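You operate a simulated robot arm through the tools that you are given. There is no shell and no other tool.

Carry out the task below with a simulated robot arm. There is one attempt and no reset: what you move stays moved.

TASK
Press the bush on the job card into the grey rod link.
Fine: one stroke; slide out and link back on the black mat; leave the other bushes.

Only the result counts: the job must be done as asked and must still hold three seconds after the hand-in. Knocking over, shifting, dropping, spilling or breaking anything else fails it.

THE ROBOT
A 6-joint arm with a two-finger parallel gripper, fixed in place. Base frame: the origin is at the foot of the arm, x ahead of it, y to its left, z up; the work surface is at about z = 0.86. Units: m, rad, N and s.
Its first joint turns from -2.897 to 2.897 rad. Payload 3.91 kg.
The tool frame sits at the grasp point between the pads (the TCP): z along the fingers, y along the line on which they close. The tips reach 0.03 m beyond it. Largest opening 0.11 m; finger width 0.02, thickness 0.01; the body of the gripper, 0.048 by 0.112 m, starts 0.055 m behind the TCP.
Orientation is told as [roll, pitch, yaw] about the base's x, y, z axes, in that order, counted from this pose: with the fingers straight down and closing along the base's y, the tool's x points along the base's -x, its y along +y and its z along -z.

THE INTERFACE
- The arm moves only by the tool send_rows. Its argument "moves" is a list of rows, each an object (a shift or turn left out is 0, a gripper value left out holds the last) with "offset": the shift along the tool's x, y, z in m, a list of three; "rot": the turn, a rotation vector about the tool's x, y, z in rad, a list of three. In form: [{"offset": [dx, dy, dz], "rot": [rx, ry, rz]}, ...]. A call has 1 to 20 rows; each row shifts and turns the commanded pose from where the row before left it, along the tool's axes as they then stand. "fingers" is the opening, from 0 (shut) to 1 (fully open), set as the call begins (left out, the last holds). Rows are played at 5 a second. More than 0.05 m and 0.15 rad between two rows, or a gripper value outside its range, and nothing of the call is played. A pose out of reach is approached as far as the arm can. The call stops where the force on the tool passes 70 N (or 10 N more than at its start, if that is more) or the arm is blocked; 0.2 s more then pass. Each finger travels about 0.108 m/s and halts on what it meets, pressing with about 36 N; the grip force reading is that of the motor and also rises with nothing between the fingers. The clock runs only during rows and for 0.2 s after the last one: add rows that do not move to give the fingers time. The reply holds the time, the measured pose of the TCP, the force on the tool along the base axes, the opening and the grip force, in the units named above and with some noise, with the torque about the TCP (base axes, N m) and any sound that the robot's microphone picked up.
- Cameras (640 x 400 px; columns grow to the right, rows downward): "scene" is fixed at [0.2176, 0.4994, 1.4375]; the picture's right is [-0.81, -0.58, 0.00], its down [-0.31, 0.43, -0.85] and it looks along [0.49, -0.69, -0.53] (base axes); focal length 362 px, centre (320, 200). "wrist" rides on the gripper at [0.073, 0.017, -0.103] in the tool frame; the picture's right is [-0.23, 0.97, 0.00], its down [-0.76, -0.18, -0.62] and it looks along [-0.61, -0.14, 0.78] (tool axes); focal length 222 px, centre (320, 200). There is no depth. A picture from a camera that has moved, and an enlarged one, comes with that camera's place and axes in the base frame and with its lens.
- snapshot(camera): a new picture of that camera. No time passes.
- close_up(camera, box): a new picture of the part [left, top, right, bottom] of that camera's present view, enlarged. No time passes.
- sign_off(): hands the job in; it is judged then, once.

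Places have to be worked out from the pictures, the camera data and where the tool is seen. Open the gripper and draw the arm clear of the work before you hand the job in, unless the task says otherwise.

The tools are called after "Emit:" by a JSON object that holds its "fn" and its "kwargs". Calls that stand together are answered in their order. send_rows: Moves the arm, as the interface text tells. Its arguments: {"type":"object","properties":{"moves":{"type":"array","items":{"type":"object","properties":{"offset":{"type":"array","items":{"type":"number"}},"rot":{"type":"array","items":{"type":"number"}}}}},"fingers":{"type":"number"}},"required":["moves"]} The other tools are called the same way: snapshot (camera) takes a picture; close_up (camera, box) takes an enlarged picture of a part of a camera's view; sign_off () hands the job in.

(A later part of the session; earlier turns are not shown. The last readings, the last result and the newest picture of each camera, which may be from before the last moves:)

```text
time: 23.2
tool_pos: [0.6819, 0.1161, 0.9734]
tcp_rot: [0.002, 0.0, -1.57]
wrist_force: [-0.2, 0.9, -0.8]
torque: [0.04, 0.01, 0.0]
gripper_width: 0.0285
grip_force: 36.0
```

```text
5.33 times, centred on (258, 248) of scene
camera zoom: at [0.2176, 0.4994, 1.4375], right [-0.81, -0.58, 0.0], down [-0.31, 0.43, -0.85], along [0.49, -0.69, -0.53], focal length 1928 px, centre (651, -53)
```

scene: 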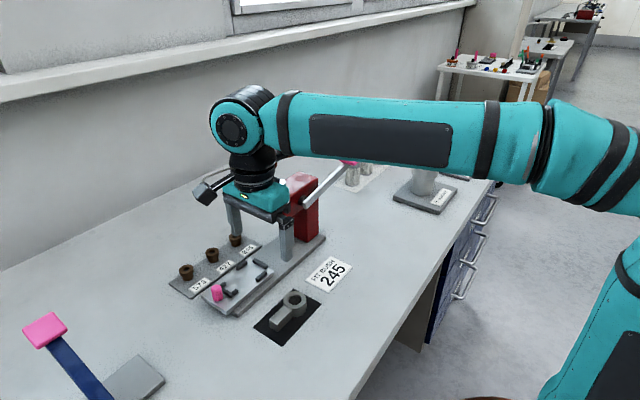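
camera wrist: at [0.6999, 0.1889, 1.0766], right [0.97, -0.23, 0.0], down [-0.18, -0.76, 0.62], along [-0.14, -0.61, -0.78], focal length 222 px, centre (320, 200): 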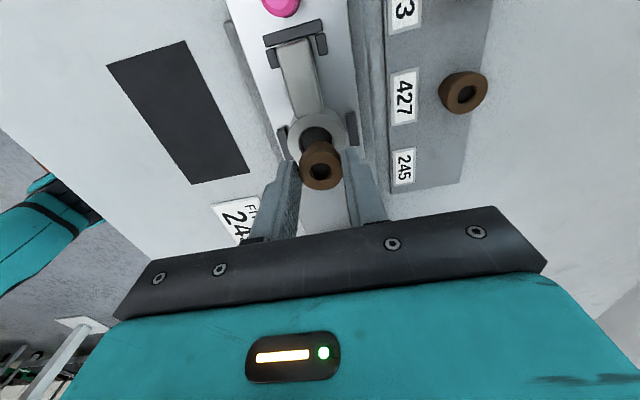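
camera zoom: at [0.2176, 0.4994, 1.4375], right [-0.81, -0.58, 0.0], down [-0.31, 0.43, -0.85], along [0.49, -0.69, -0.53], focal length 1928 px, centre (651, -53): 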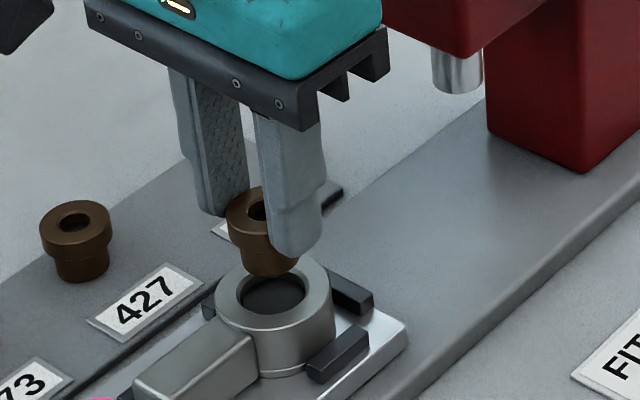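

Comparing both cameras: bush axis is ~1.5–2 mm too far in +x relative to the ring and matched in y. I'll correct and lower to just above the ring.

Emit:
{"fn": "send_rows", "kwargs": {"moves": [{"offset": [0.0005, -0.0018, 0]}, {"offset": [0, 0, 0.008]}, {"offset": [0, 0, 0.008]}, {"offset": [0, 0, 0]}, {"offset": [0, 0, 0]}]}}

Emit:
{"fn": "close_up", "kwargs": {"camera": "wrist", "box": [260, 80, 380, 200]}}

Emit:
{"fn": "close_up", "kwargs": {"camera": "scene", "box": [230, 225, 294, 275]}}

```text
time: 24.4
tool_pos: [0.6796, 0.1169, 0.9559]
tcp_rot: [0.001, 0.0, -1.572]
wrist_force: [-1.0, 0.9, -1.0]
torque: [0.01, -0.01, 0.01]
gripper_width: 0.0288
grip_force: 36.1
```

```text
3.33 times, centred on (320, 140) of wrist
camera zoom: at [0.6977, 0.1904, 1.0598], right [0.97, -0.23, 0.0], down [-0.18, -0.76, 0.62], along [-0.14, -0.61, -0.78], focal length 740 px, centre (320, 400)
```

zoom: 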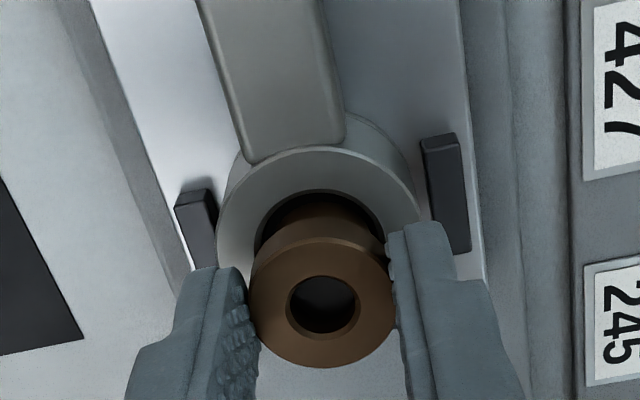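

```text
8.00 times, centred on (262, 250) of scene
camera zoom: at [0.2176, 0.4994, 1.4375], right [-0.81, -0.58, 0.0], down [-0.31, 0.43, -0.85], along [0.49, -0.69, -0.53], focal length 2892 px, centre (784, -200)
```

zoom: 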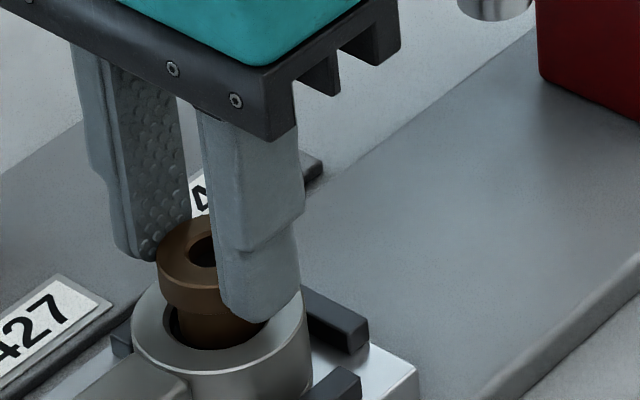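

Bush and ring are concentric within about 1 mm in both views. Lowering in small steps watching the force.

Emit:
{"fn": "send_rows", "kwargs": {"moves": [{"offset": [0, 0, 0.002]}, {"offset": [0, 0, 0.002]}, {"offset": [0, 0, 0]}]}}

```text
time: 25.2
tool_pos: [0.6788, 0.1173, 0.9522]
tcp_rot: [-0.001, 0.0, -1.57]
wrist_force: [3.9, -1.1, 8.8]
torque: [-0.05, -0.17, 0.06]
gripper_width: 0.0284
grip_force: 36.1
```

Contact, 9 N with a +3.9 N x push – the chamfer wants the bush about 1 mm to +x. I'll shift compliantly and lower a bit.

Emit:
{"fn": "send_rows", "kwargs": {"moves": [{"offset": [-0.0003, 0.001, -0.0005]}, {"offset": [0, 0, 0.001]}, {"offset": [0, 0, 0]}]}}

Emit:
{"fn": "close_up", "kwargs": {"camera": "scene", "box": [230, 225, 294, 275]}}

Emit:
{"fn": "close_up", "kwargs": {"camera": "wrist", "box": [260, 80, 380, 200]}}

```text
time: 26.0
tool_pos: [0.6793, 0.1181, 0.9515]
tcp_rot: [0.001, -0.001, -1.57]
wrist_force: [0.2, 1.4, 0.4]
torque: [0.1, -0.05, 0.0]
gripper_width: 0.0285
grip_force: 35.9
```

```text
8.00 times, centred on (262, 250) of scene
camera zoom: at [0.2176, 0.4994, 1.4375], right [-0.81, -0.58, 0.0], down [-0.31, 0.43, -0.85], along [0.49, -0.69, -0.53], focal length 2892 px, centre (784, -200)
```

zoom: 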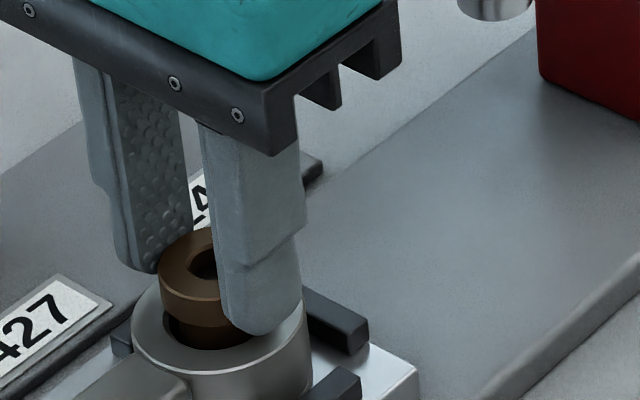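

```text
3.33 times, centred on (320, 140) of wrist
camera zoom: at [0.6979, 0.1903, 1.0553], right [0.97, -0.23, 0.0], down [-0.18, -0.76, 0.62], along [-0.14, -0.61, -0.78], focal length 740 px, centre (320, 400)
```

zoom: 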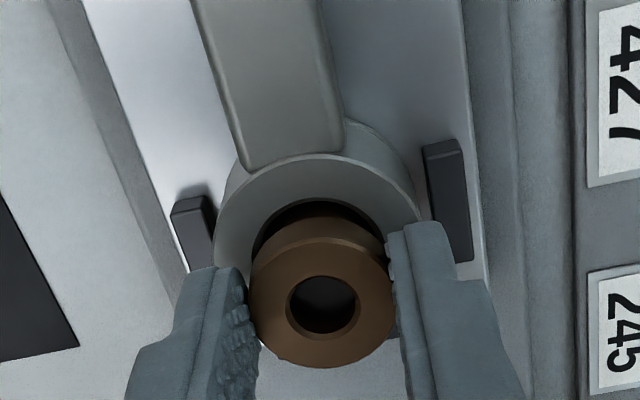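

Force dropped to near zero after the shift, so it's aligning. Continue down in 1–2 mm steps.

Emit:
{"fn": "send_rows", "kwargs": {"moves": [{"offset": [0, 0, 0.0015]}, {"offset": [0, 0, 0]}]}}

```text
time: 26.6
tool_pos: [0.68, 0.1167, 0.9496]
tcp_rot: [0.003, -0.001, -1.572]
wrist_force: [1.0, 1.8, 10.1]
torque: [0.06, -0.07, 0.03]
gripper_width: 0.0286
grip_force: 36.3
```

Emit:
{"fn": "send_rows", "kwargs": {"moves": [{"offset": [0.0004, 0.0002, 0.001]}, {"offset": [0, 0, 0]}]}}

Emit:
{"fn": "close_up", "kwargs": {"camera": "scene", "box": [230, 225, 294, 275]}}

```text
time: 27.2
tool_pos: [0.6801, 0.1181, 0.9492]
tcp_rot: [-0.001, 0.0, -1.57]
wrist_force: [-0.3, -1.1, 6.9]
torque: [-0.08, -0.03, 0.01]
gripper_width: 0.0286
grip_force: 35.7
```

```text
8.00 times, centred on (262, 250) of scene
camera zoom: at [0.2176, 0.4994, 1.4375], right [-0.81, -0.58, 0.0], down [-0.31, 0.43, -0.85], along [0.49, -0.69, -0.53], focal length 2892 px, centre (784, -200)
```

zoom: 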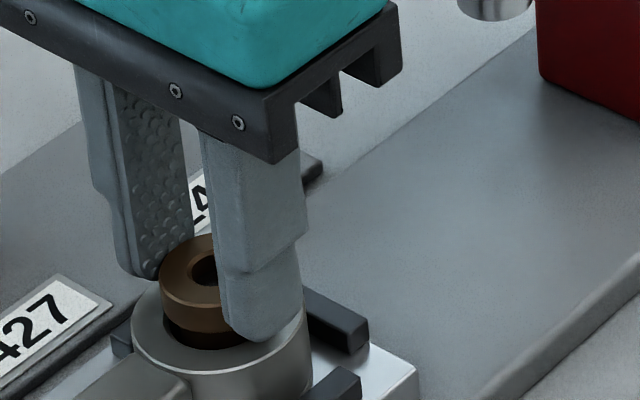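

Emit:
{"fn": "send_rows", "kwargs": {"moves": [{"offset": [0, 0, 0.001]}, {"offset": [0, 0, 0]}]}}

Emit:
{"fn": "send_rows", "kwargs": {"moves": [{"offset": [0, 0, 0.001]}, {"offset": [0, 0, 0]}]}}

```text
time: 27.8
tool_pos: [0.6806, 0.1183, 0.949]
tcp_rot: [0.001, 0.0, -1.573]
wrist_force: [1.6, -1.1, 4.4]
torque: [-0.06, -0.09, -0.02]
gripper_width: 0.0285
grip_force: 35.9
```

```text
time: 28.4
tool_pos: [0.6805, 0.1179, 0.9477]
tcp_rot: [0.001, 0.0, -1.57]
wrist_force: [0.2, -2.0, 4.4]
torque: [-0.15, -0.01, -0.01]
gripper_width: 0.0285
grip_force: 35.8
```

Emit:
{"fn": "close_up", "kwargs": {"camera": "scene", "box": [230, 225, 294, 275]}}

Emit:
{"fn": "close_up", "kwargs": {"camera": "wrist", "box": [260, 80, 380, 200]}}

```text
8.00 times, centred on (262, 250) of scene
camera zoom: at [0.2176, 0.4994, 1.4375], right [-0.81, -0.58, 0.0], down [-0.31, 0.43, -0.85], along [0.49, -0.69, -0.53], focal length 2892 px, centre (784, -200)
```

zoom: 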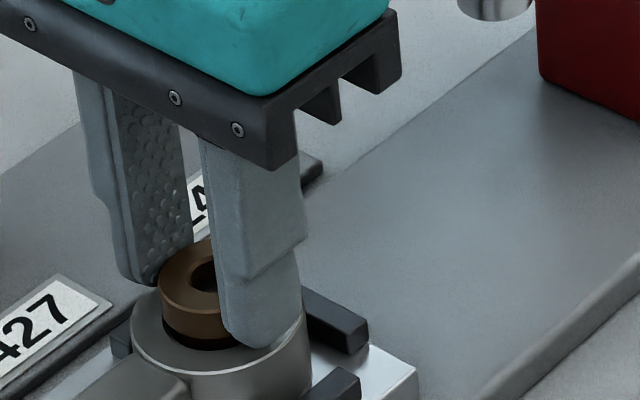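

```text
3.33 times, centred on (320, 140) of wrist
camera zoom: at [0.6979, 0.1907, 1.0513], right [0.97, -0.23, 0.0], down [-0.18, -0.76, 0.62], along [-0.14, -0.61, -0.78], focal length 740 px, centre (320, 400)
```

zoom: 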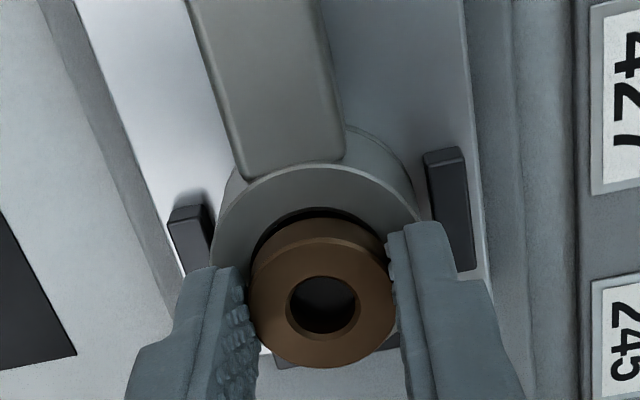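

The bush is going into the bore without slipping in the grip. Continuing gently.

Emit:
{"fn": "send_rows", "kwargs": {"moves": [{"offset": [-0.0003, 0, 0.001]}, {"offset": [0, 0, 0.001]}, {"offset": [0, 0, 0]}]}}

```text
time: 29.2
tool_pos: [0.6799, 0.1164, 0.9457]
tcp_rot: [-0.001, 0.0, -1.57]
wrist_force: [-2.0, 1.6, 9.1]
torque: [0.11, 0.14, -0.01]
gripper_width: 0.0286
grip_force: 35.9
```

Emit:
{"fn": "send_rows", "kwargs": {"moves": [{"offset": [0, 0, 0.001]}, {"offset": [0, 0, 0.001]}, {"offset": [0, 0, 0]}]}}

Emit:
{"fn": "close_up", "kwargs": {"camera": "scene", "box": [230, 225, 294, 275]}}

```text
time: 30.0
tool_pos: [0.6803, 0.1174, 0.9442]
tcp_rot: [0.004, 0.0, -1.571]
wrist_force: [3.8, -1.7, 17.6]
torque: [-0.17, -0.08, 0.04]
gripper_width: 0.0284
grip_force: 35.3
```

```text
8.00 times, centred on (262, 250) of scene
camera zoom: at [0.2176, 0.4994, 1.4375], right [-0.81, -0.58, 0.0], down [-0.31, 0.43, -0.85], along [0.49, -0.69, -0.53], focal length 2892 px, centre (784, -200)
```

zoom: 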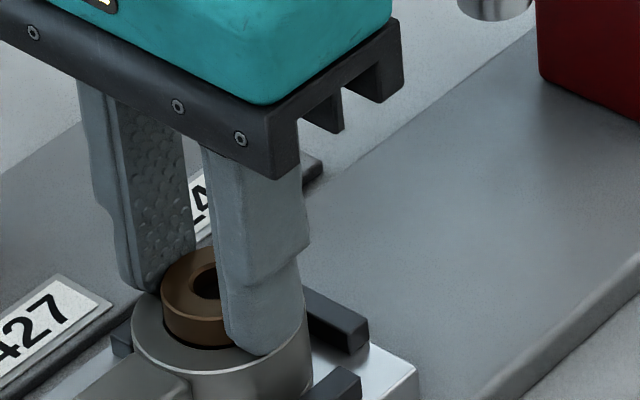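

Resistance is rising (18 N); the pilot is seated with ~4–5 mm left to press. Ease off, release, and rise.

Emit:
{"fn": "send_rows", "kwargs": {"moves": [{"offset": [0, 0, -0.0015]}, {"offset": [0, 0, 0]}]}}

Emit:
{"fn": "send_rows", "kwargs": {"moves": [{"offset": [0, 0, 0]}, {"offset": [0, 0, 0]}, {"offset": [0, 0, 0]}, {"offset": [0, 0, -0.02]}, {"offset": [0, 0, -0.03]}, {"offset": [0, 0, -0.03]}, {"offset": [0, 0, 0]}], "fingers": 0.45}}

Emit:
{"fn": "close_up", "kwargs": {"camera": "scene", "box": [210, 210, 306, 285]}}

Emit:
{"fn": "snapshot", "kwargs": {"camera": "wrist"}}

Emit:
{"fn": "close_up", "kwargs": {"camera": "wrist", "box": [260, 60, 400, 200]}}

```text
time: 30.6
tool_pos: [0.6798, 0.1184, 0.9442]
tcp_rot: [0.0, 0.0, -1.571]
wrist_force: [0.0, -0.6, -0.7]
torque: [0.0, 0.01, 0.01]
gripper_width: 0.0285
grip_force: 35.3
```

```text
time: 32.2
tool_pos: [0.6794, 0.1187, 1.0245]
tcp_rot: [0.002, 0.001, -1.57]
wrist_force: [0.4, -0.7, 0.6]
torque: [-0.02, -0.01, 0.02]
gripper_width: 0.0493
grip_force: 0.0
```

```text
5.33 times, centred on (258, 248) of scene
camera zoom: at [0.2176, 0.4994, 1.4375], right [-0.81, -0.58, 0.0], down [-0.31, 0.43, -0.85], along [0.49, -0.69, -0.53], focal length 1928 px, centre (651, -53)
```

zoom: 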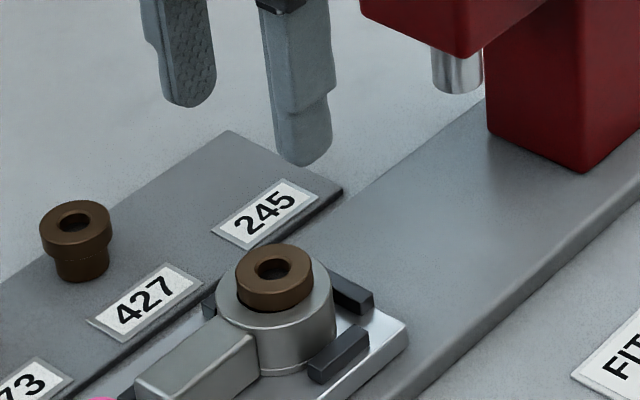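

```text
taken
camera wrist: at [0.6971, 0.1911, 1.1284], right [0.97, -0.23, 0.0], down [-0.18, -0.76, 0.62], along [-0.14, -0.61, -0.78], focal length 222 px, centre (320, 200)
```

wrist: 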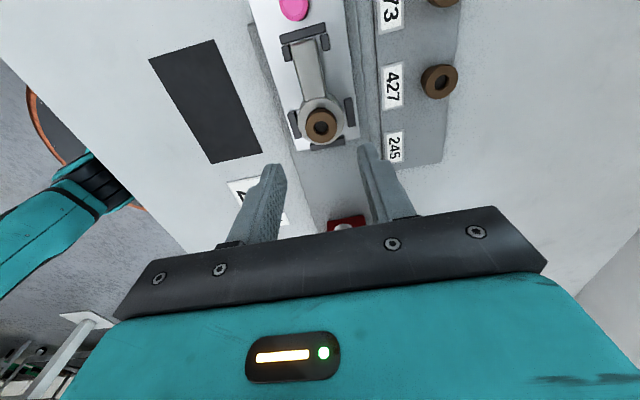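

```text
2.86 times, centred on (330, 130) of wrist
camera zoom: at [0.6971, 0.1911, 1.1284], right [0.97, -0.23, 0.0], down [-0.18, -0.76, 0.62], along [-0.14, -0.61, -0.78], focal length 635 px, centre (291, 400)
```

zoom: 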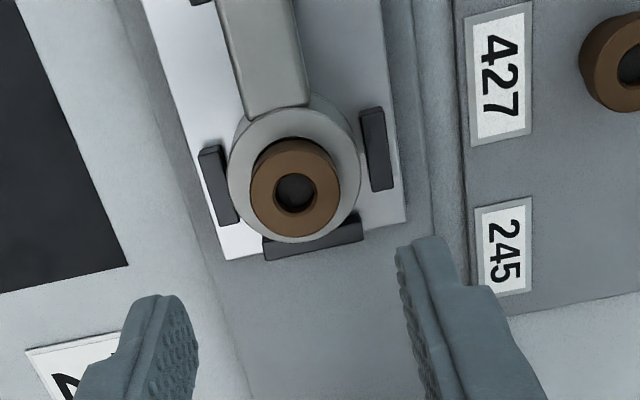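

The bush is standing upright and concentric in the link. Now go over the pink slide knob (≈(0.682, 0.2055)) and look.

Emit:
{"fn": "send_rows", "kwargs": {"moves": [{"offset": [0.045, 0.001, 0]}, {"offset": [0.043, 0, 0]}, {"offset": [0, 0, 0.03]}, {"offset": [0, 0, 0.03]}, {"offset": [0, 0, 0]}]}}

Emit:
{"fn": "close_up", "kwargs": {"camera": "wrist", "box": [240, 60, 420, 240]}}

Emit:
{"fn": "close_up", "kwargs": {"camera": "scene", "box": [180, 225, 300, 325]}}

```text
time: 33.4
tool_pos: [0.6809, 0.2061, 0.9641]
tcp_rot: [0.0, 0.0, -1.573]
wrist_force: [0.5, 0.5, -0.2]
torque: [0.03, -0.02, 0.03]
gripper_width: 0.0497
grip_force: 0.1
```

```text
2.22 times, centred on (330, 150) of wrist
camera zoom: at [0.6992, 0.2793, 1.0686], right [0.97, -0.23, 0.0], down [-0.18, -0.76, 0.62], along [-0.14, -0.61, -0.78], focal length 494 px, centre (298, 311)
```

zoom: 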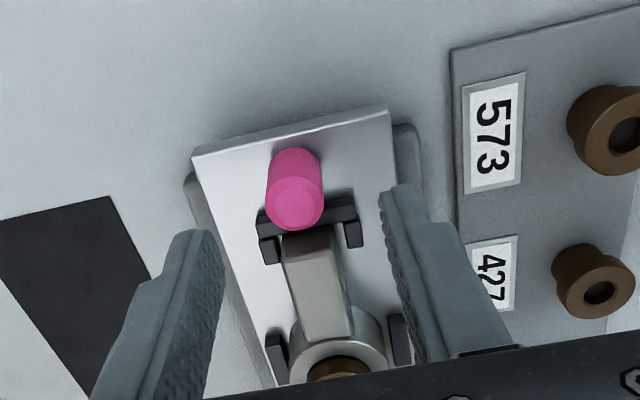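

```text
4.00 times, centred on (240, 275) of scene
camera zoom: at [0.2176, 0.4994, 1.4375], right [-0.81, -0.58, 0.0], down [-0.31, 0.43, -0.85], along [0.49, -0.69, -0.53], focal length 1446 px, centre (640, -100)
```

zoom: 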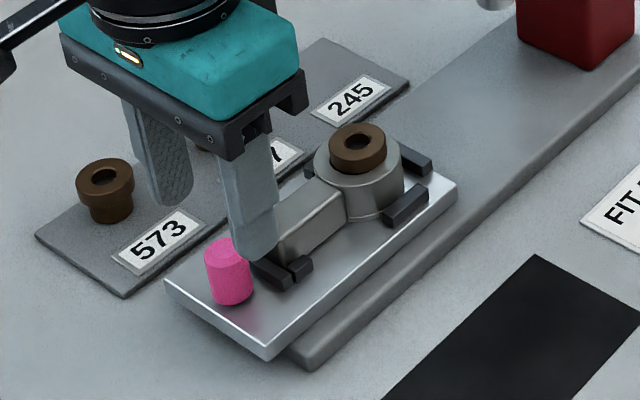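

Knob centred at ≈(0.681, 0.205), 20 mm diameter. Descend and grip it.

Emit:
{"fn": "send_rows", "kwargs": {"moves": [{"offset": [0, 0, 0.02]}, {"offset": [0, 0, 0.02]}, {"offset": [0, 0, 0]}]}}

Emit:
{"fn": "send_rows", "kwargs": {"moves": [{"offset": [0, 0, 0]}, {"offset": [0, 0, 0]}, {"offset": [0, 0, 0]}], "fingers": 0}}

Emit:
{"fn": "close_up", "kwargs": {"camera": "wrist", "box": [240, 60, 420, 240]}}

Emit:
{"fn": "close_up", "kwargs": {"camera": "scene", "box": [180, 225, 300, 325]}}

```text
time: 34.2
tool_pos: [0.6814, 0.2068, 0.9258]
tcp_rot: [0.001, 0.0, -1.569]
wrist_force: [-0.6, 0.0, -0.7]
torque: [0.0, -0.03, -0.01]
gripper_width: 0.0493
grip_force: 0.2
```

```text
time: 35.0
tool_pos: [0.6798, 0.2064, 0.9266]
tcp_rot: [0.001, -0.001, -1.571]
wrist_force: [-27.9, -1.4, -10.2]
torque: [0.19, 0.14, 0.03]
gripper_width: 0.0197
grip_force: 45.2
```

```text
2.22 times, centred on (330, 150) of wrist
camera zoom: at [0.6981, 0.2798, 1.0301], right [0.97, -0.23, 0.0], down [-0.18, -0.76, 0.62], along [-0.14, -0.61, -0.78], focal length 494 px, centre (298, 311)
```

zoom: 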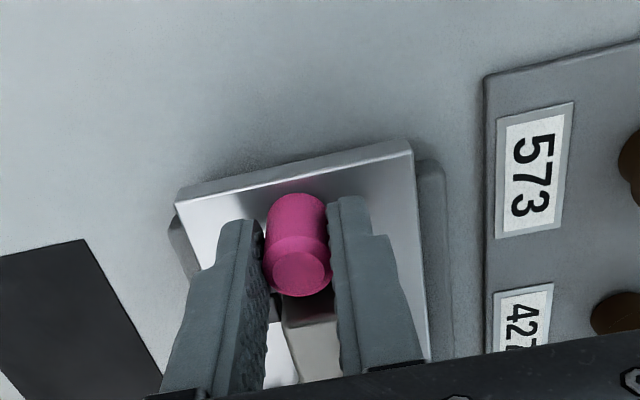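

```text
4.00 times, centred on (240, 275) of scene
camera zoom: at [0.2176, 0.4994, 1.4375], right [-0.81, -0.58, 0.0], down [-0.31, 0.43, -0.85], along [0.49, -0.69, -0.53], focal length 1446 px, centre (640, -100)
```

zoom: 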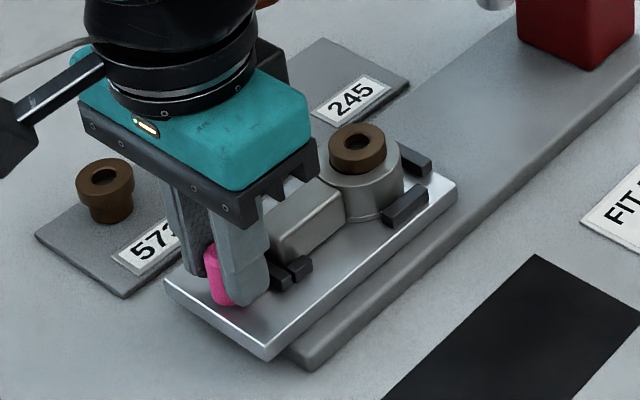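

Gripped; a −28 N side load indicates the knob is ~1.5 mm to −x, so I relieve that, then start pushing the slide in.

Emit:
{"fn": "send_rows", "kwargs": {"moves": [{"offset": [0, -0.001, 0]}, {"offset": [0, -0.001, 0]}, {"offset": [0, 0, 0]}]}}

Emit:
{"fn": "send_rows", "kwargs": {"moves": [{"offset": [-0.004, 0, 0]}, {"offset": [-0.006, 0, 0]}, {"offset": [0, 0, 0]}]}}

Emit:
{"fn": "close_up", "kwargs": {"camera": "scene", "box": [180, 225, 300, 325]}}

```text
time: 35.8
tool_pos: [0.6802, 0.2065, 0.9274]
tcp_rot: [0.002, -0.001, -1.571]
wrist_force: [-4.9, 3.5, 5.3]
torque: [-0.5, 0.62, 0.05]
gripper_width: 0.0194
grip_force: 44.7
```

```text
time: 36.6
tool_pos: [0.6798, 0.1954, 0.9277]
tcp_rot: [0.005, 0.001, -1.574]
wrist_force: [16.9, -0.1, 22.8]
torque: [-0.27, 0.15, 0.04]
gripper_width: 0.0197
grip_force: 44.7
```

```text
4.00 times, centred on (240, 275) of scene
camera zoom: at [0.2176, 0.4994, 1.4375], right [-0.81, -0.58, 0.0], down [-0.31, 0.43, -0.85], along [0.49, -0.69, -0.53], focal length 1446 px, centre (640, -100)
```

zoom: 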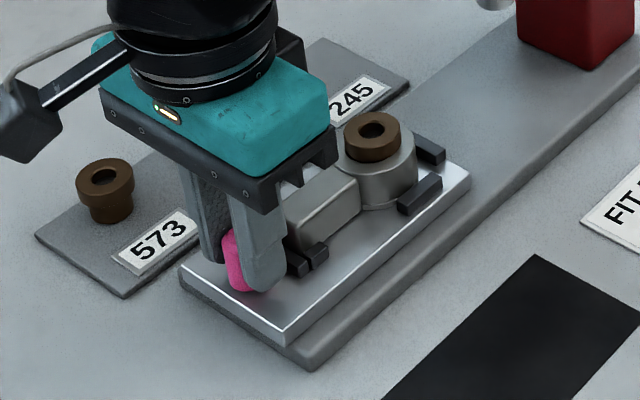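

The slide is moving freely. Continue pushing in stages, easing the side loads.

Emit:
{"fn": "send_rows", "kwargs": {"moves": [{"offset": [-0.005, 0.001, -0.0007]}, {"offset": [-0.008, 0, 0]}, {"offset": [-0.008, 0, 0]}, {"offset": [-0.008, 0, 0]}, {"offset": [-0.008, 0, 0]}, {"offset": [0, 0, 0]}]}}

Emit:
{"fn": "send_rows", "kwargs": {"moves": [{"offset": [-0.008, 0, 0]}, {"offset": [-0.008, 0, 0]}, {"offset": [-0.008, 0, 0]}, {"offset": [-0.008, 0, 0]}, {"offset": [0, 0, 0]}]}}

Emit:
{"fn": "snapshot", "kwargs": {"camera": "scene"}}

Emit:
{"fn": "snapshot", "kwargs": {"camera": "wrist"}}

```text
time: 38.0
tool_pos: [0.6802, 0.158, 0.925]
tcp_rot: [0.001, 0.001, -1.57]
wrist_force: [14.5, -1.0, 31.3]
torque: [0.14, 0.21, 0.0]
gripper_width: 0.0195
grip_force: 44.9
```

```text
time: 39.2
tool_pos: [0.6801, 0.1267, 0.926]
tcp_rot: [0.002, -0.001, -1.57]
wrist_force: [14.0, 2.6, 31.6]
torque: [-0.01, 0.2, 0.01]
gripper_width: 0.0198
grip_force: 45.1
```

```text
taken
```

scene: 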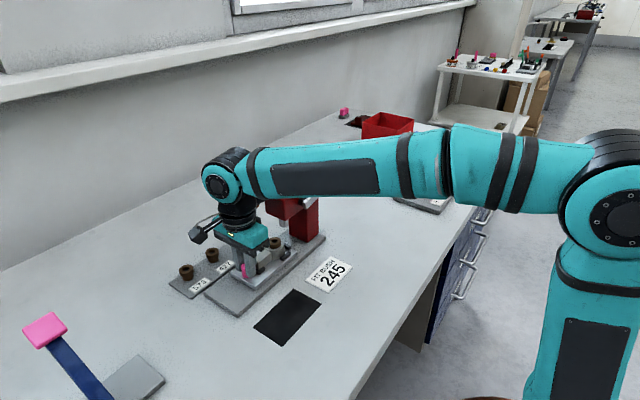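

```text
taken
camera wrist: at [0.6978, 0.1998, 1.0294], right [0.97, -0.23, 0.0], down [-0.18, -0.76, 0.62], along [-0.14, -0.61, -0.78], focal length 222 px, centre (320, 200)
```

wrist: 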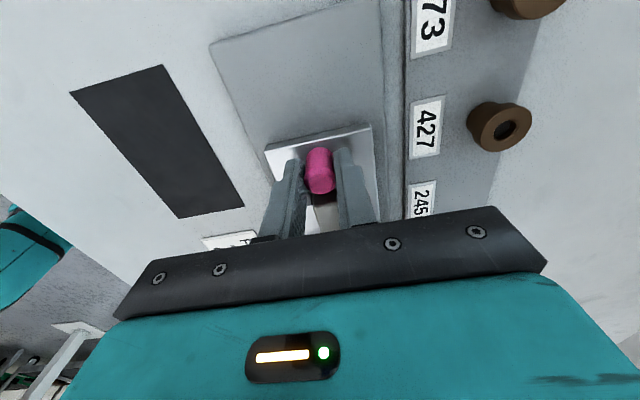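

Slide has moved ~8 cm with low y-force. Easing z and x a bit and continuing toward the stop.

Emit:
{"fn": "send_rows", "kwargs": {"moves": [{"offset": [-0.004, 0.0007, -0.001]}, {"offset": [-0.006, 0, 0]}, {"offset": [-0.006, 0, 0]}, {"offset": [-0.006, 0, 0]}, {"offset": [0, 0, 0]}]}}

Emit:
{"fn": "close_up", "kwargs": {"camera": "scene", "box": [220, 180, 340, 280]}}

```text
time: 40.4
tool_pos: [0.6805, 0.1116, 0.9253]
tcp_rot: [-0.003, 0.004, -1.563]
wrist_force: [-10.0, 87.2, 4.4]
torque: [-7.09, 1.81, 4.07]
gripper_width: 0.0196
grip_force: 45.4
stopped in row 5: the force on the tool passed its limit at 75 N (the readings are from after the stop); the commanded pose is now the measured one
```

```text
4.00 times, centred on (280, 230) of scene
camera zoom: at [0.2176, 0.4994, 1.4375], right [-0.81, -0.58, 0.0], down [-0.31, 0.43, -0.85], along [0.49, -0.69, -0.53], focal length 1446 px, centre (480, 80)
```

zoom: 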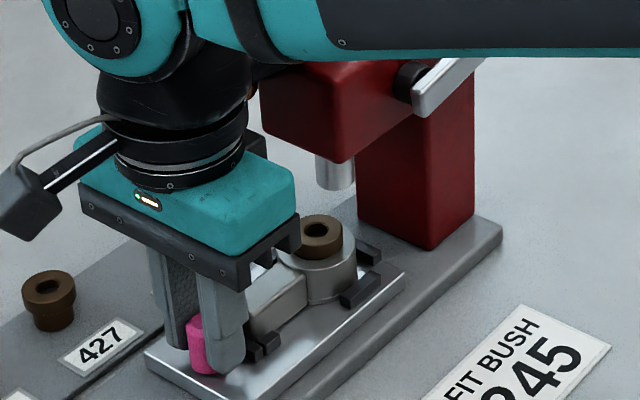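

The gripper body (contact at ~z 1.007, −y side) touched the press head at TCP y≈0.112, so this orientation can't push fully home. I'll back off a few mm, release the knob, and check.

Emit:
{"fn": "send_rows", "kwargs": {"moves": [{"offset": [0.003, 0, 0]}, {"offset": [0.003, 0, 0]}, {"offset": [0, 0, 0]}]}}

Emit:
{"fn": "close_up", "kwargs": {"camera": "scene", "box": [220, 150, 340, 280]}}

```text
time: 41.2
tool_pos: [0.68, 0.1119, 0.9249]
tcp_rot: [-0.001, 0.0, -1.571]
wrist_force: [-26.1, 55.6, 5.3]
torque: [-3.8, 4.97, 4.91]
gripper_width: 0.0197
grip_force: 44.9
```

```text
3.08 times, centred on (280, 215) of scene
camera zoom: at [0.2176, 0.4994, 1.4375], right [-0.81, -0.58, 0.0], down [-0.31, 0.43, -0.85], along [0.49, -0.69, -0.53], focal length 1112 px, centre (443, 154)
```

zoom: 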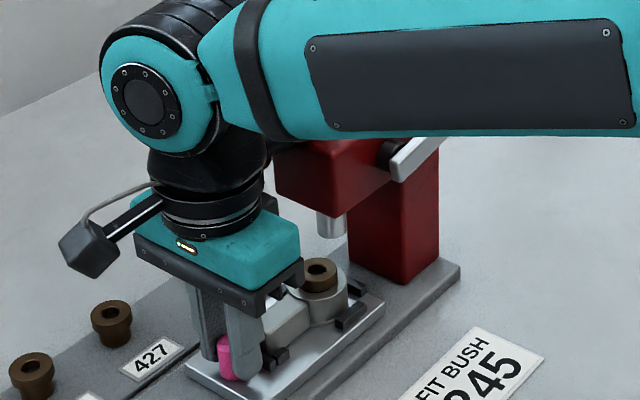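

Some pressure remains (55 N). Back off a little more.

Emit:
{"fn": "send_rows", "kwargs": {"moves": [{"offset": [0.003, 0, 0]}, {"offset": [0.003, 0, 0]}, {"offset": [0, 0, 0]}]}}

```text
time: 42.0
tool_pos: [0.6806, 0.1156, 0.9245]
tcp_rot: [-0.001, 0.001, -1.574]
wrist_force: [-48.5, -0.6, -17.2]
torque: [-1.06, 0.44, -0.18]
gripper_width: 0.0198
grip_force: 45.1
```

Contact with the head is gone; relieve the remaining x load, then open and rise.

Emit:
{"fn": "send_rows", "kwargs": {"moves": [{"offset": [0, -0.0015, 0]}, {"offset": [0, -0.0005, -0.0005]}, {"offset": [0, 0, 0]}]}}

Emit:
{"fn": "send_rows", "kwargs": {"moves": [{"offset": [0, 0, 0]}, {"offset": [0, 0, 0]}, {"offset": [0, 0, 0]}], "fingers": 0.4}}

Emit:
{"fn": "snapshot", "kwargs": {"camera": "wrist"}}

```text
time: 42.8
tool_pos: [0.6794, 0.1156, 0.9257]
tcp_rot: [-0.001, 0.001, -1.57]
wrist_force: [-12.5, -0.4, -24.1]
torque: [0.01, -0.34, -0.03]
gripper_width: 0.0196
grip_force: 44.7
```

```text
time: 43.6
tool_pos: [0.679, 0.1162, 0.9255]
tcp_rot: [-0.001, 0.002, -1.571]
wrist_force: [0.6, 0.6, -0.6]
torque: [0.0, -0.01, 0.01]
gripper_width: 0.0439
grip_force: 0.1
```

```text
taken
camera wrist: at [0.6971, 0.1888, 1.0299], right [0.97, -0.23, 0.0], down [-0.18, -0.76, 0.62], along [-0.14, -0.6, -0.78], focal length 222 px, centre (320, 200)
```

wrist: 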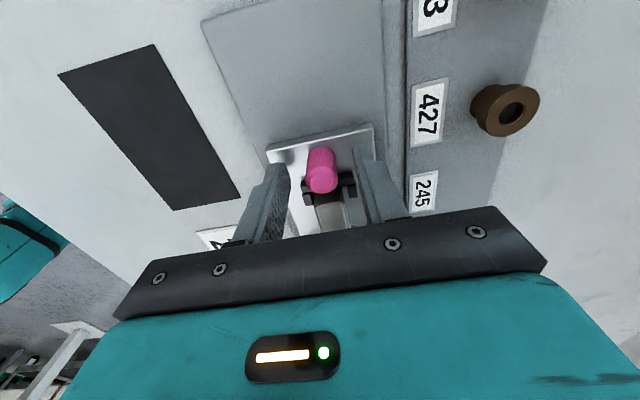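

Released cleanly. I'll retreat in +y, rise, and turn back to yaw 0 so that the gripper's narrow side reach is better for pushing the knob from behind with closed fingers.

Emit:
{"fn": "send_rows", "kwargs": {"moves": [{"offset": [0.03, 0, 0]}, {"offset": [0.03, 0, -0.01]}, {"offset": [0.03, 0, -0.03]}, {"offset": [0.0, 0, -0.04]}, {"offset": [0, 0, -0.03]}, {"offset": [0, 0, 0]}]}}

Emit:
{"fn": "send_rows", "kwargs": {"moves": [{"rot": [0, 0, -0.1428]}, {"rot": [0, 0, -0.1428]}, {"rot": [0, 0, -0.1428]}, {"rot": [0, 0, -0.1428]}, {"rot": [0, 0, -0.1428]}, {"rot": [0, 0, -0.1428]}, {"rot": [0, 0, -0.1428]}, {"rot": [0, 0, -0.1428]}, {"rot": [0, 0, -0.1428]}, {"rot": [0, 0, -0.1428]}, {"rot": [0, 0, -0.1428]}, {"offset": [0, 0, 0]}], "fingers": 0}}

Emit:
{"fn": "snapshot", "kwargs": {"camera": "wrist"}}

Emit:
{"fn": "snapshot", "kwargs": {"camera": "scene"}}

Emit:
{"fn": "close_up", "kwargs": {"camera": "scene", "box": [220, 170, 340, 280]}}

```text
time: 45.0
tool_pos: [0.6808, 0.2086, 1.0341]
tcp_rot: [-0.003, 0.003, -1.572]
wrist_force: [-0.7, -0.4, -0.2]
torque: [-0.01, 0.01, 0.0]
gripper_width: 0.044
grip_force: 0.1
```

```text
time: 47.6
tool_pos: [0.6798, 0.2056, 1.0365]
tcp_rot: [0.002, 0.003, 0.002]
wrist_force: [-0.3, -0.2, -0.1]
torque: [-0.01, -0.01, 0.02]
gripper_width: 0.0001
grip_force: 36.1
```

```text
taken
camera wrist: at [0.6075, 0.2226, 1.1398], right [0.23, 0.97, 0.0], down [0.76, -0.18, 0.62], along [0.61, -0.14, -0.78], focal length 222 px, centre (320, 200)
```

wrist: 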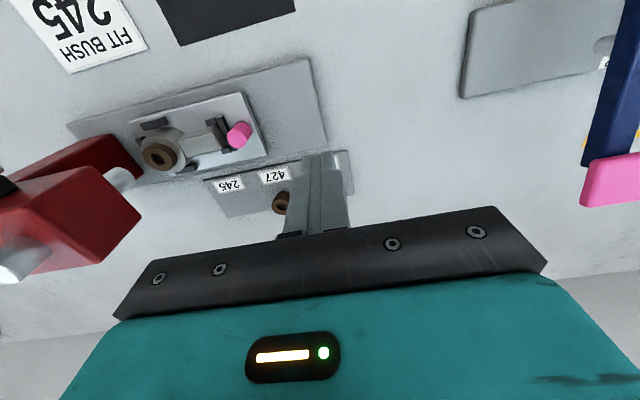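

```text
taken
```

scene: 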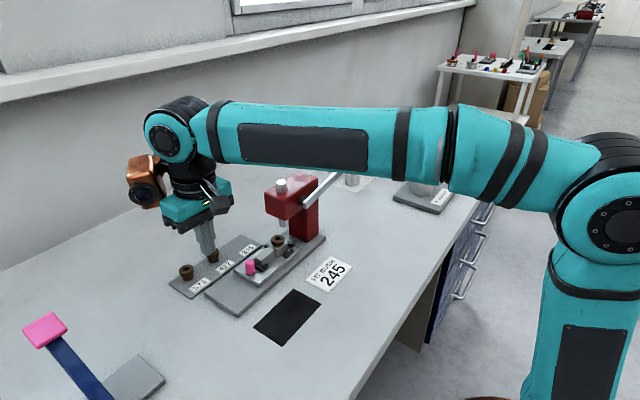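

```text
3.64 times, centred on (280, 225) of scene
camera zoom: at [0.2176, 0.4994, 1.4375], right [-0.81, -0.58, 0.0], down [-0.31, 0.43, -0.85], along [0.49, -0.69, -0.53], focal length 1314 px, centre (466, 109)
```

zoom: 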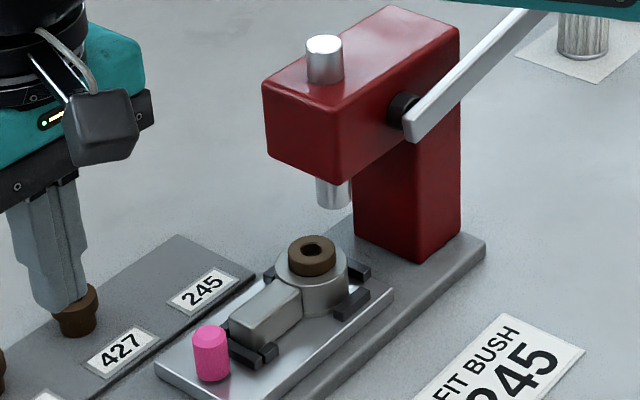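

The slide sits about 18 mm short of the ram. With closed fingers at yaw 0, I'll come down behind the knob (+y side) and push it in.

Emit:
{"fn": "send_rows", "kwargs": {"moves": [{"offset": [0, -0.025, 0]}, {"offset": [0, -0.025, 0]}, {"offset": [0, 0, 0.04]}, {"offset": [0, 0, 0.04]}, {"offset": [0, 0, 0.032]}, {"offset": [0, 0, 0]}]}}

Emit:
{"fn": "close_up", "kwargs": {"camera": "scene", "box": [200, 200, 320, 300]}}

Emit:
{"fn": "snapshot", "kwargs": {"camera": "wrist"}}

```text
time: 49.0
tool_pos: [0.6798, 0.1564, 0.9231]
tcp_rot: [0.002, 0.001, 0.0]
wrist_force: [-0.1, -0.1, -0.7]
torque: [0.03, 0.0, -0.01]
gripper_width: 0.0
grip_force: 35.7
```

```text
4.00 times, centred on (260, 250) of scene
camera zoom: at [0.2176, 0.4994, 1.4375], right [-0.81, -0.58, 0.0], down [-0.31, 0.43, -0.85], along [0.49, -0.69, -0.53], focal length 1446 px, centre (560, 0)
```

zoom: 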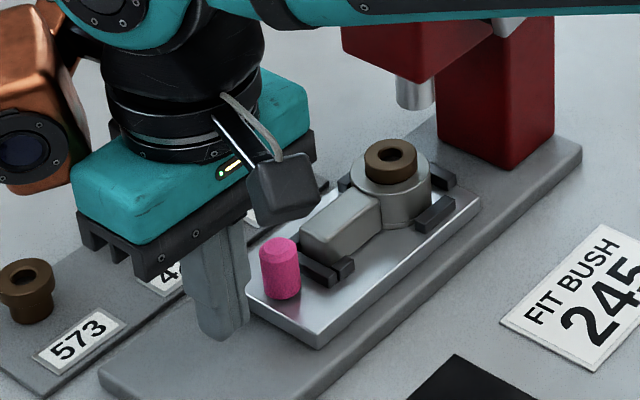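

```text
taken
camera wrist: at [0.608, 0.174, 1.0269], right [0.23, 0.97, 0.0], down [0.76, -0.18, 0.62], along [0.61, -0.14, -0.78], focal length 222 px, centre (320, 200)
```

wrist: 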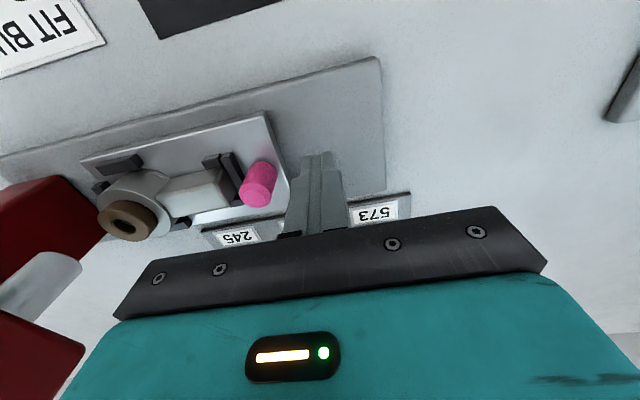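

Fingers are behind the knob. Push in −y in small steps.

Emit:
{"fn": "send_rows", "kwargs": {"moves": [{"offset": [0, -0.008, 0]}, {"offset": [0, -0.008, 0]}, {"offset": [0, -0.006, 0]}, {"offset": [0, -0.005, 0]}, {"offset": [0, 0, 0]}]}}

Emit:
{"fn": "close_up", "kwargs": {"camera": "scene", "box": [200, 200, 320, 300]}}

```text
time: 50.2
tool_pos: [0.679, 0.1275, 0.9244]
tcp_rot: [0.003, 0.001, 0.0]
wrist_force: [-0.9, 0.4, 1.0]
torque: [-0.03, -0.01, -0.01]
gripper_width: 0.0001
grip_force: 36.0
```

```text
4.00 times, centred on (260, 250) of scene
camera zoom: at [0.2176, 0.4994, 1.4375], right [-0.81, -0.58, 0.0], down [-0.31, 0.43, -0.85], along [0.49, -0.69, -0.53], focal length 1446 px, centre (560, 0)
```

zoom: 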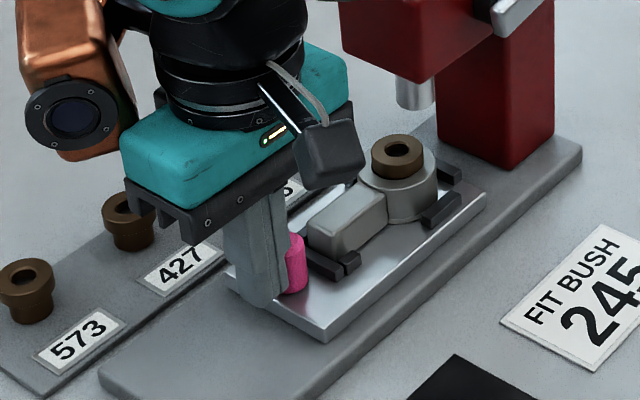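

The slide is moving with little force. Continue.

Emit:
{"fn": "send_rows", "kwargs": {"moves": [{"offset": [0, -0.004, 0]}, {"offset": [0, -0.003, 0]}, {"offset": [0, -0.002, 0]}, {"offset": [0, 0, 0]}]}}

Emit:
{"fn": "close_up", "kwargs": {"camera": "scene", "box": [220, 190, 340, 290]}}

```text
time: 51.2
tool_pos: [0.6791, 0.1188, 0.9223]
tcp_rot: [0.002, 0.003, 0.0]
wrist_force: [0.4, -0.4, 0.2]
torque: [0.0, -0.01, 0.04]
gripper_width: 0.0
grip_force: 36.5
```

```text
4.00 times, centred on (280, 240) of scene
camera zoom: at [0.2176, 0.4994, 1.4375], right [-0.81, -0.58, 0.0], down [-0.31, 0.43, -0.85], along [0.49, -0.69, -0.53], focal length 1446 px, centre (480, 40)
```

zoom: 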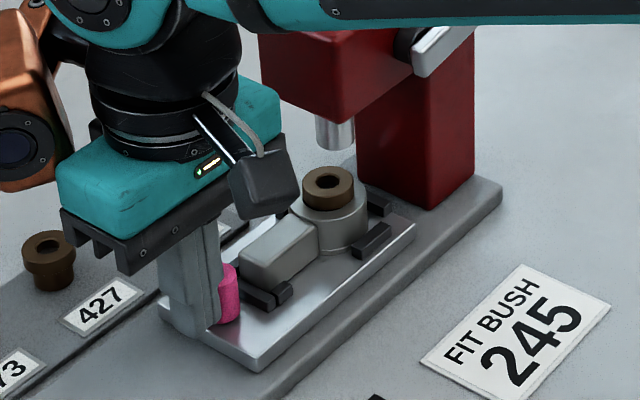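

About 8 mm remain to the ram axis by the scene geometry. Continue in small steps until a stop is felt.

Emit:
{"fn": "send_rows", "kwargs": {"moves": [{"offset": [0, -0.003, 0]}, {"offset": [0, -0.002, 0]}, {"offset": [0, 0, 0]}]}}

Emit:
{"fn": "send_rows", "kwargs": {"moves": [{"offset": [0, -0.002, 0]}, {"offset": [0, 0, 0]}]}}

Emit:
{"fn": "close_up", "kwargs": {"camera": "scene", "box": [220, 190, 340, 290]}}

```text
time: 52.0
tool_pos: [0.6789, 0.1155, 0.9235]
tcp_rot: [0.001, 0.0, 0.001]
wrist_force: [-1.3, -0.3, 0.1]
torque: [0.01, 0.03, 0.0]
gripper_width: 0.0001
grip_force: 36.3
```

```text
time: 52.6
tool_pos: [0.6796, 0.1127, 0.9239]
tcp_rot: [0.003, 0.0, 0.0]
wrist_force: [0.3, 0.4, -0.1]
torque: [0.02, 0.0, 0.0]
gripper_width: 0.0
grip_force: 35.5
```

```text
4.00 times, centred on (280, 240) of scene
camera zoom: at [0.2176, 0.4994, 1.4375], right [-0.81, -0.58, 0.0], down [-0.31, 0.43, -0.85], along [0.49, -0.69, -0.53], focal length 1446 px, centre (480, 40)
```

zoom: 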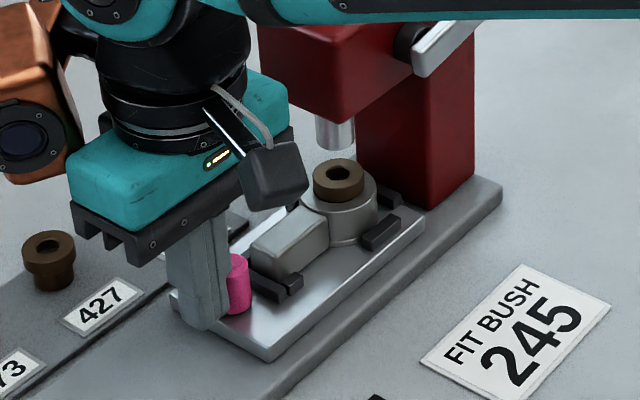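

The bush now looks about under the ram. I'll nudge on to feel whether there's an end stop.

Emit:
{"fn": "send_rows", "kwargs": {"moves": [{"offset": [0, -0.0015, 0]}, {"offset": [0, 0, 0]}]}}

Emit:
{"fn": "send_rows", "kwargs": {"moves": [{"offset": [0, -0.001, 0]}, {"offset": [0, 0, 0]}]}}

Emit:
{"fn": "close_up", "kwargs": {"camera": "scene", "box": [250, 190, 330, 260]}}

Emit:
{"fn": "snapshot", "kwargs": {"camera": "wrist"}}

```text
time: 53.2
tool_pos: [0.6797, 0.1127, 0.924]
tcp_rot: [0.002, -0.001, -0.002]
wrist_force: [-0.2, 1.1, -0.2]
torque: [0.05, -0.01, -0.02]
gripper_width: 0.0
grip_force: 36.0
```

```text
time: 53.8
tool_pos: [0.6796, 0.1105, 0.9243]
tcp_rot: [0.004, 0.0, -0.001]
wrist_force: [0.0, 0.1, 0.4]
torque: [-0.03, -0.02, 0.01]
gripper_width: 0.0
grip_force: 36.0
```

```text
5.71 times, centred on (290, 225) of scene
camera zoom: at [0.2176, 0.4994, 1.4375], right [-0.81, -0.58, 0.0], down [-0.31, 0.43, -0.85], along [0.49, -0.69, -0.53], focal length 2066 px, centre (491, 57)
```

zoom: 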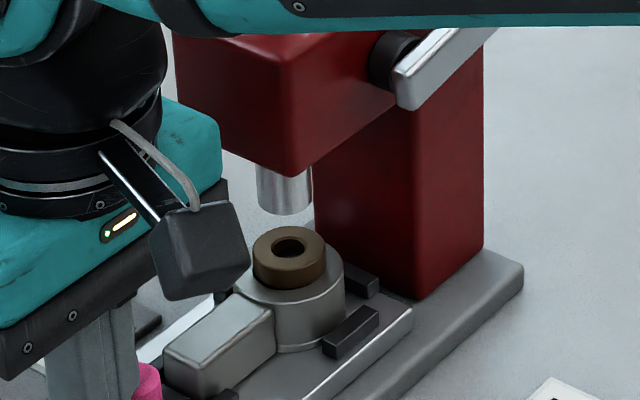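

```text
taken
camera wrist: at [0.608, 0.1281, 1.0278], right [0.23, 0.97, 0.0], down [0.76, -0.18, 0.62], along [0.61, -0.14, -0.78], focal length 222 px, centre (320, 200)
```

wrist: 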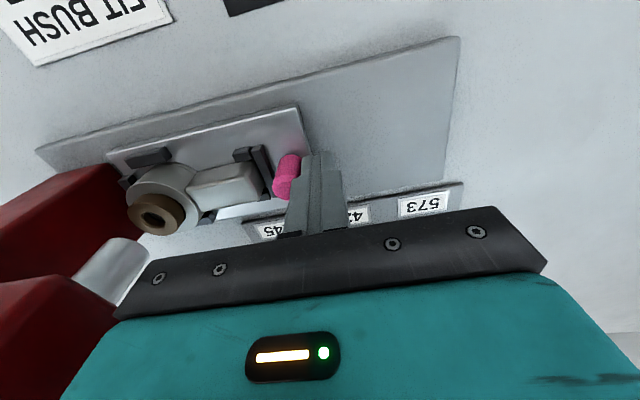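

Emit:
{"fn": "close_up", "kwargs": {"camera": "wrist", "box": [60, 130, 220, 310]}}

```text
2.22 times, centred on (140, 220) of wrist
camera zoom: at [0.608, 0.1281, 1.0278], right [0.23, 0.97, 0.0], down [0.76, -0.18, 0.62], along [0.61, -0.14, -0.78], focal length 494 px, centre (720, 156)
```

zoom: 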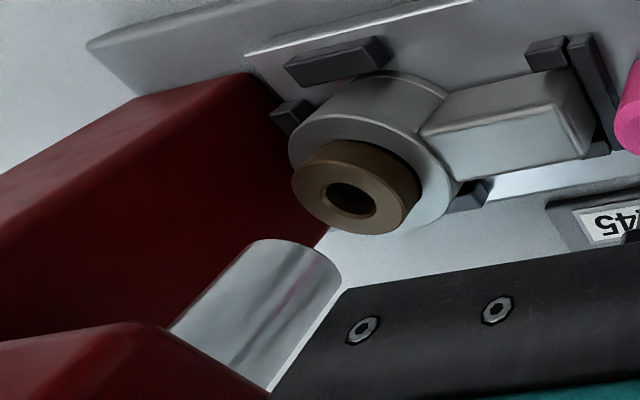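

Ram axis ≈ y 0.000 and bush ≈ y 0.001, so nearly aligned. Push a touch more to find the stop.

Emit:
{"fn": "send_rows", "kwargs": {"moves": [{"offset": [0, -0.001, 0]}, {"offset": [0, 0, 0]}]}}

Emit:
{"fn": "send_rows", "kwargs": {"moves": [{"offset": [0, -0.001, 0]}, {"offset": [0, 0, 0]}]}}

Emit:
{"fn": "close_up", "kwargs": {"camera": "wrist", "box": [60, 130, 220, 310]}}

```text
time: 54.4
tool_pos: [0.6791, 0.1095, 0.9232]
tcp_rot: [0.005, 0.0, 0.001]
wrist_force: [0.8, 4.0, 0.4]
torque: [0.02, -0.01, 0.02]
gripper_width: 0.0001
grip_force: 35.7
```

```text
time: 55.0
tool_pos: [0.6786, 0.1107, 0.9238]
tcp_rot: [0.002, -0.001, 0.001]
wrist_force: [8.2, 15.5, 5.1]
torque: [0.16, -0.11, 0.08]
gripper_width: 0.0003
grip_force: 35.9
```

```text
2.22 times, centred on (140, 220) of wrist
camera zoom: at [0.6077, 0.1271, 1.0277], right [0.23, 0.97, 0.0], down [0.76, -0.18, 0.62], along [0.61, -0.14, -0.78], focal length 494 px, centre (720, 156)
```

zoom: 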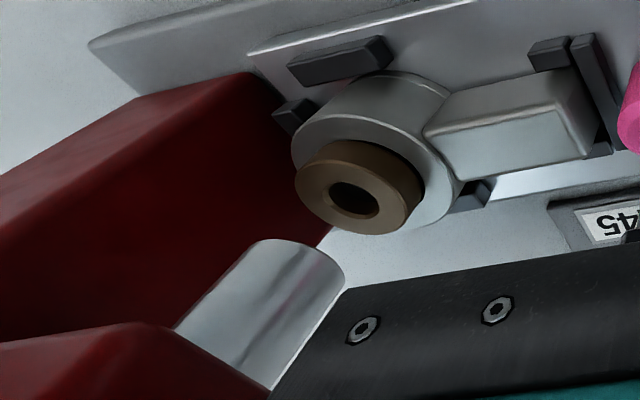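

A firm end stop at TCP y≈0.110 (15 N): the slide is home under the ram. Now retreat, rise, and take a closer look at the lever.

Emit:
{"fn": "send_rows", "kwargs": {"moves": [{"offset": [0, 0.015, 0]}, {"offset": [0, 0.025, 0]}, {"offset": [0, 0, -0.045]}, {"offset": [0, 0, -0.05]}, {"offset": [0, 0, -0.05]}, {"offset": [0, 0, -0.05]}, {"offset": [0, 0, -0.05]}, {"offset": [0, 0, 0]}]}}

Emit:
{"fn": "snapshot", "kwargs": {"camera": "scene"}}

Emit:
{"fn": "snapshot", "kwargs": {"camera": "wrist"}}

Emit:
{"fn": "close_up", "kwargs": {"camera": "scene", "box": [240, 140, 380, 270]}}

```text
time: 56.8
tool_pos: [0.6799, 0.1494, 1.1728]
tcp_rot: [0.001, 0.001, 0.001]
wrist_force: [1.0, 0.1, -0.3]
torque: [0.0, -0.01, -0.03]
gripper_width: 0.0
grip_force: 36.0
```

```text
taken
```

scene: 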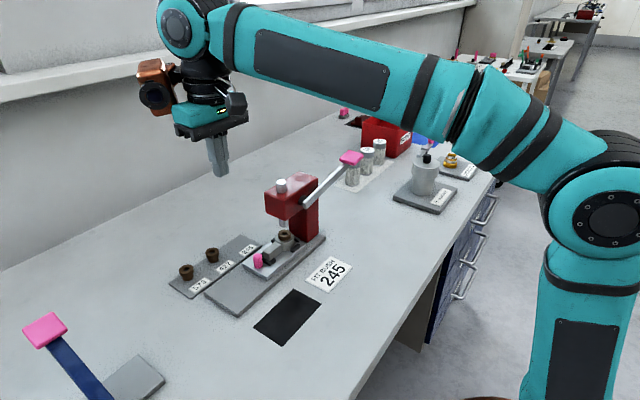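

```text
taken
camera wrist: at [0.6078, 0.1668, 1.2753], right [0.23, 0.97, 0.0], down [0.76, -0.18, 0.62], along [0.61, -0.14, -0.78], focal length 222 px, centre (320, 200)
```

wrist: 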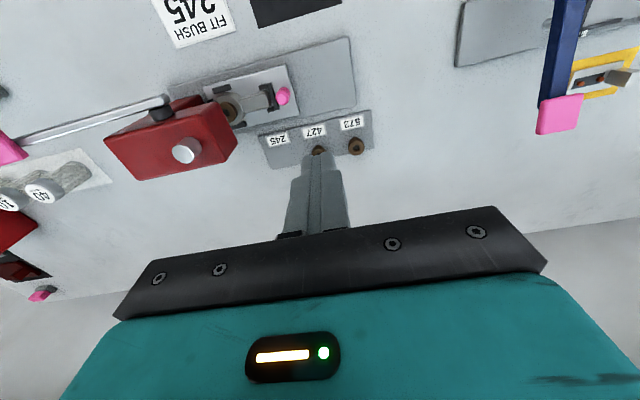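

```text
3.08 times, centred on (310, 205) of scene
camera zoom: at [0.2176, 0.4994, 1.4375], right [-0.81, -0.58, 0.0], down [-0.31, 0.43, -0.85], along [0.49, -0.69, -0.53], focal length 1112 px, centre (351, 185)
```

zoom: 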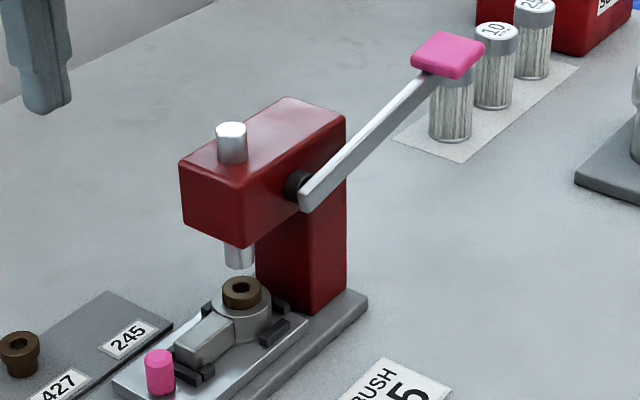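

The bush is under the ram. Move toward the lever (staying high) to measure the pad's position better.

Emit:
{"fn": "send_rows", "kwargs": {"moves": [{"offset": [0.02, -0.04, -0.006]}, {"offset": [0.02, -0.04, -0.006]}, {"offset": [0.02, -0.04, -0.006]}, {"offset": [0.02, -0.04, -0.006]}, {"offset": [0.02, -0.04, -0.006]}, {"offset": [0, 0, 0]}]}}

Emit:
{"fn": "snapshot", "kwargs": {"camera": "wrist"}}

Emit:
{"fn": "close_up", "kwargs": {"camera": "wrist", "box": [120, 60, 340, 200]}}

Emit:
{"fn": "close_up", "kwargs": {"camera": "scene", "box": [290, 130, 380, 215]}}

```text
time: 58.2
tool_pos: [0.5797, -0.0547, 1.2004]
tcp_rot: [0.004, -0.001, -0.001]
wrist_force: [0.2, -0.5, -0.1]
torque: [-0.03, 0.0, 0.01]
gripper_width: 0.0
grip_force: 36.0
```

```text
taken
camera wrist: at [0.5074, -0.037, 1.3046], right [0.23, 0.97, 0.0], down [0.76, -0.18, 0.62], along [0.61, -0.14, -0.78], focal length 222 px, centre (320, 200)
```

wrist: 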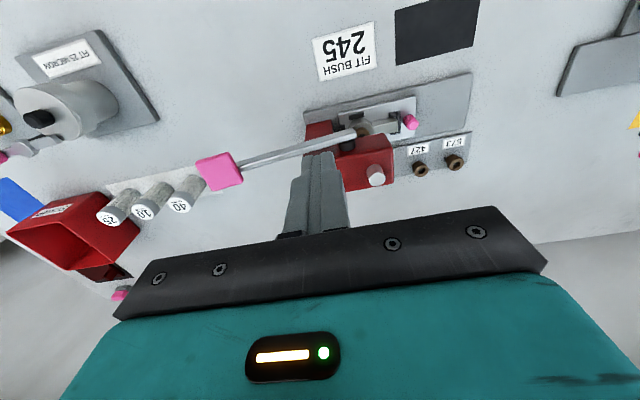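

```text
2.86 times, centred on (230, 130) of wrist
camera zoom: at [0.5074, -0.037, 1.3046], right [0.23, 0.97, 0.0], down [0.76, -0.18, 0.62], along [0.61, -0.14, -0.78], focal length 635 px, centre (577, 400)
```

zoom: 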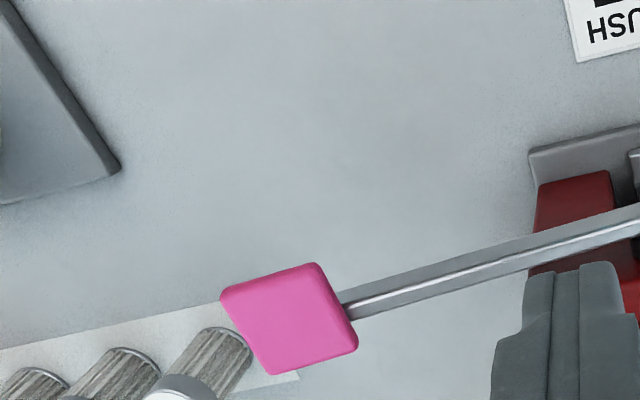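

```text
4.71 times, centred on (335, 172) of scene
camera zoom: at [0.2176, 0.4994, 1.4375], right [-0.81, -0.58, 0.0], down [-0.31, 0.43, -0.85], along [0.49, -0.69, -0.53], focal length 1701 px, centre (249, 329)
```

zoom: 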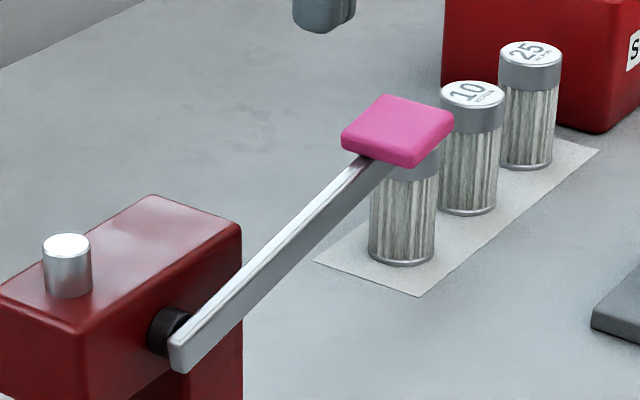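

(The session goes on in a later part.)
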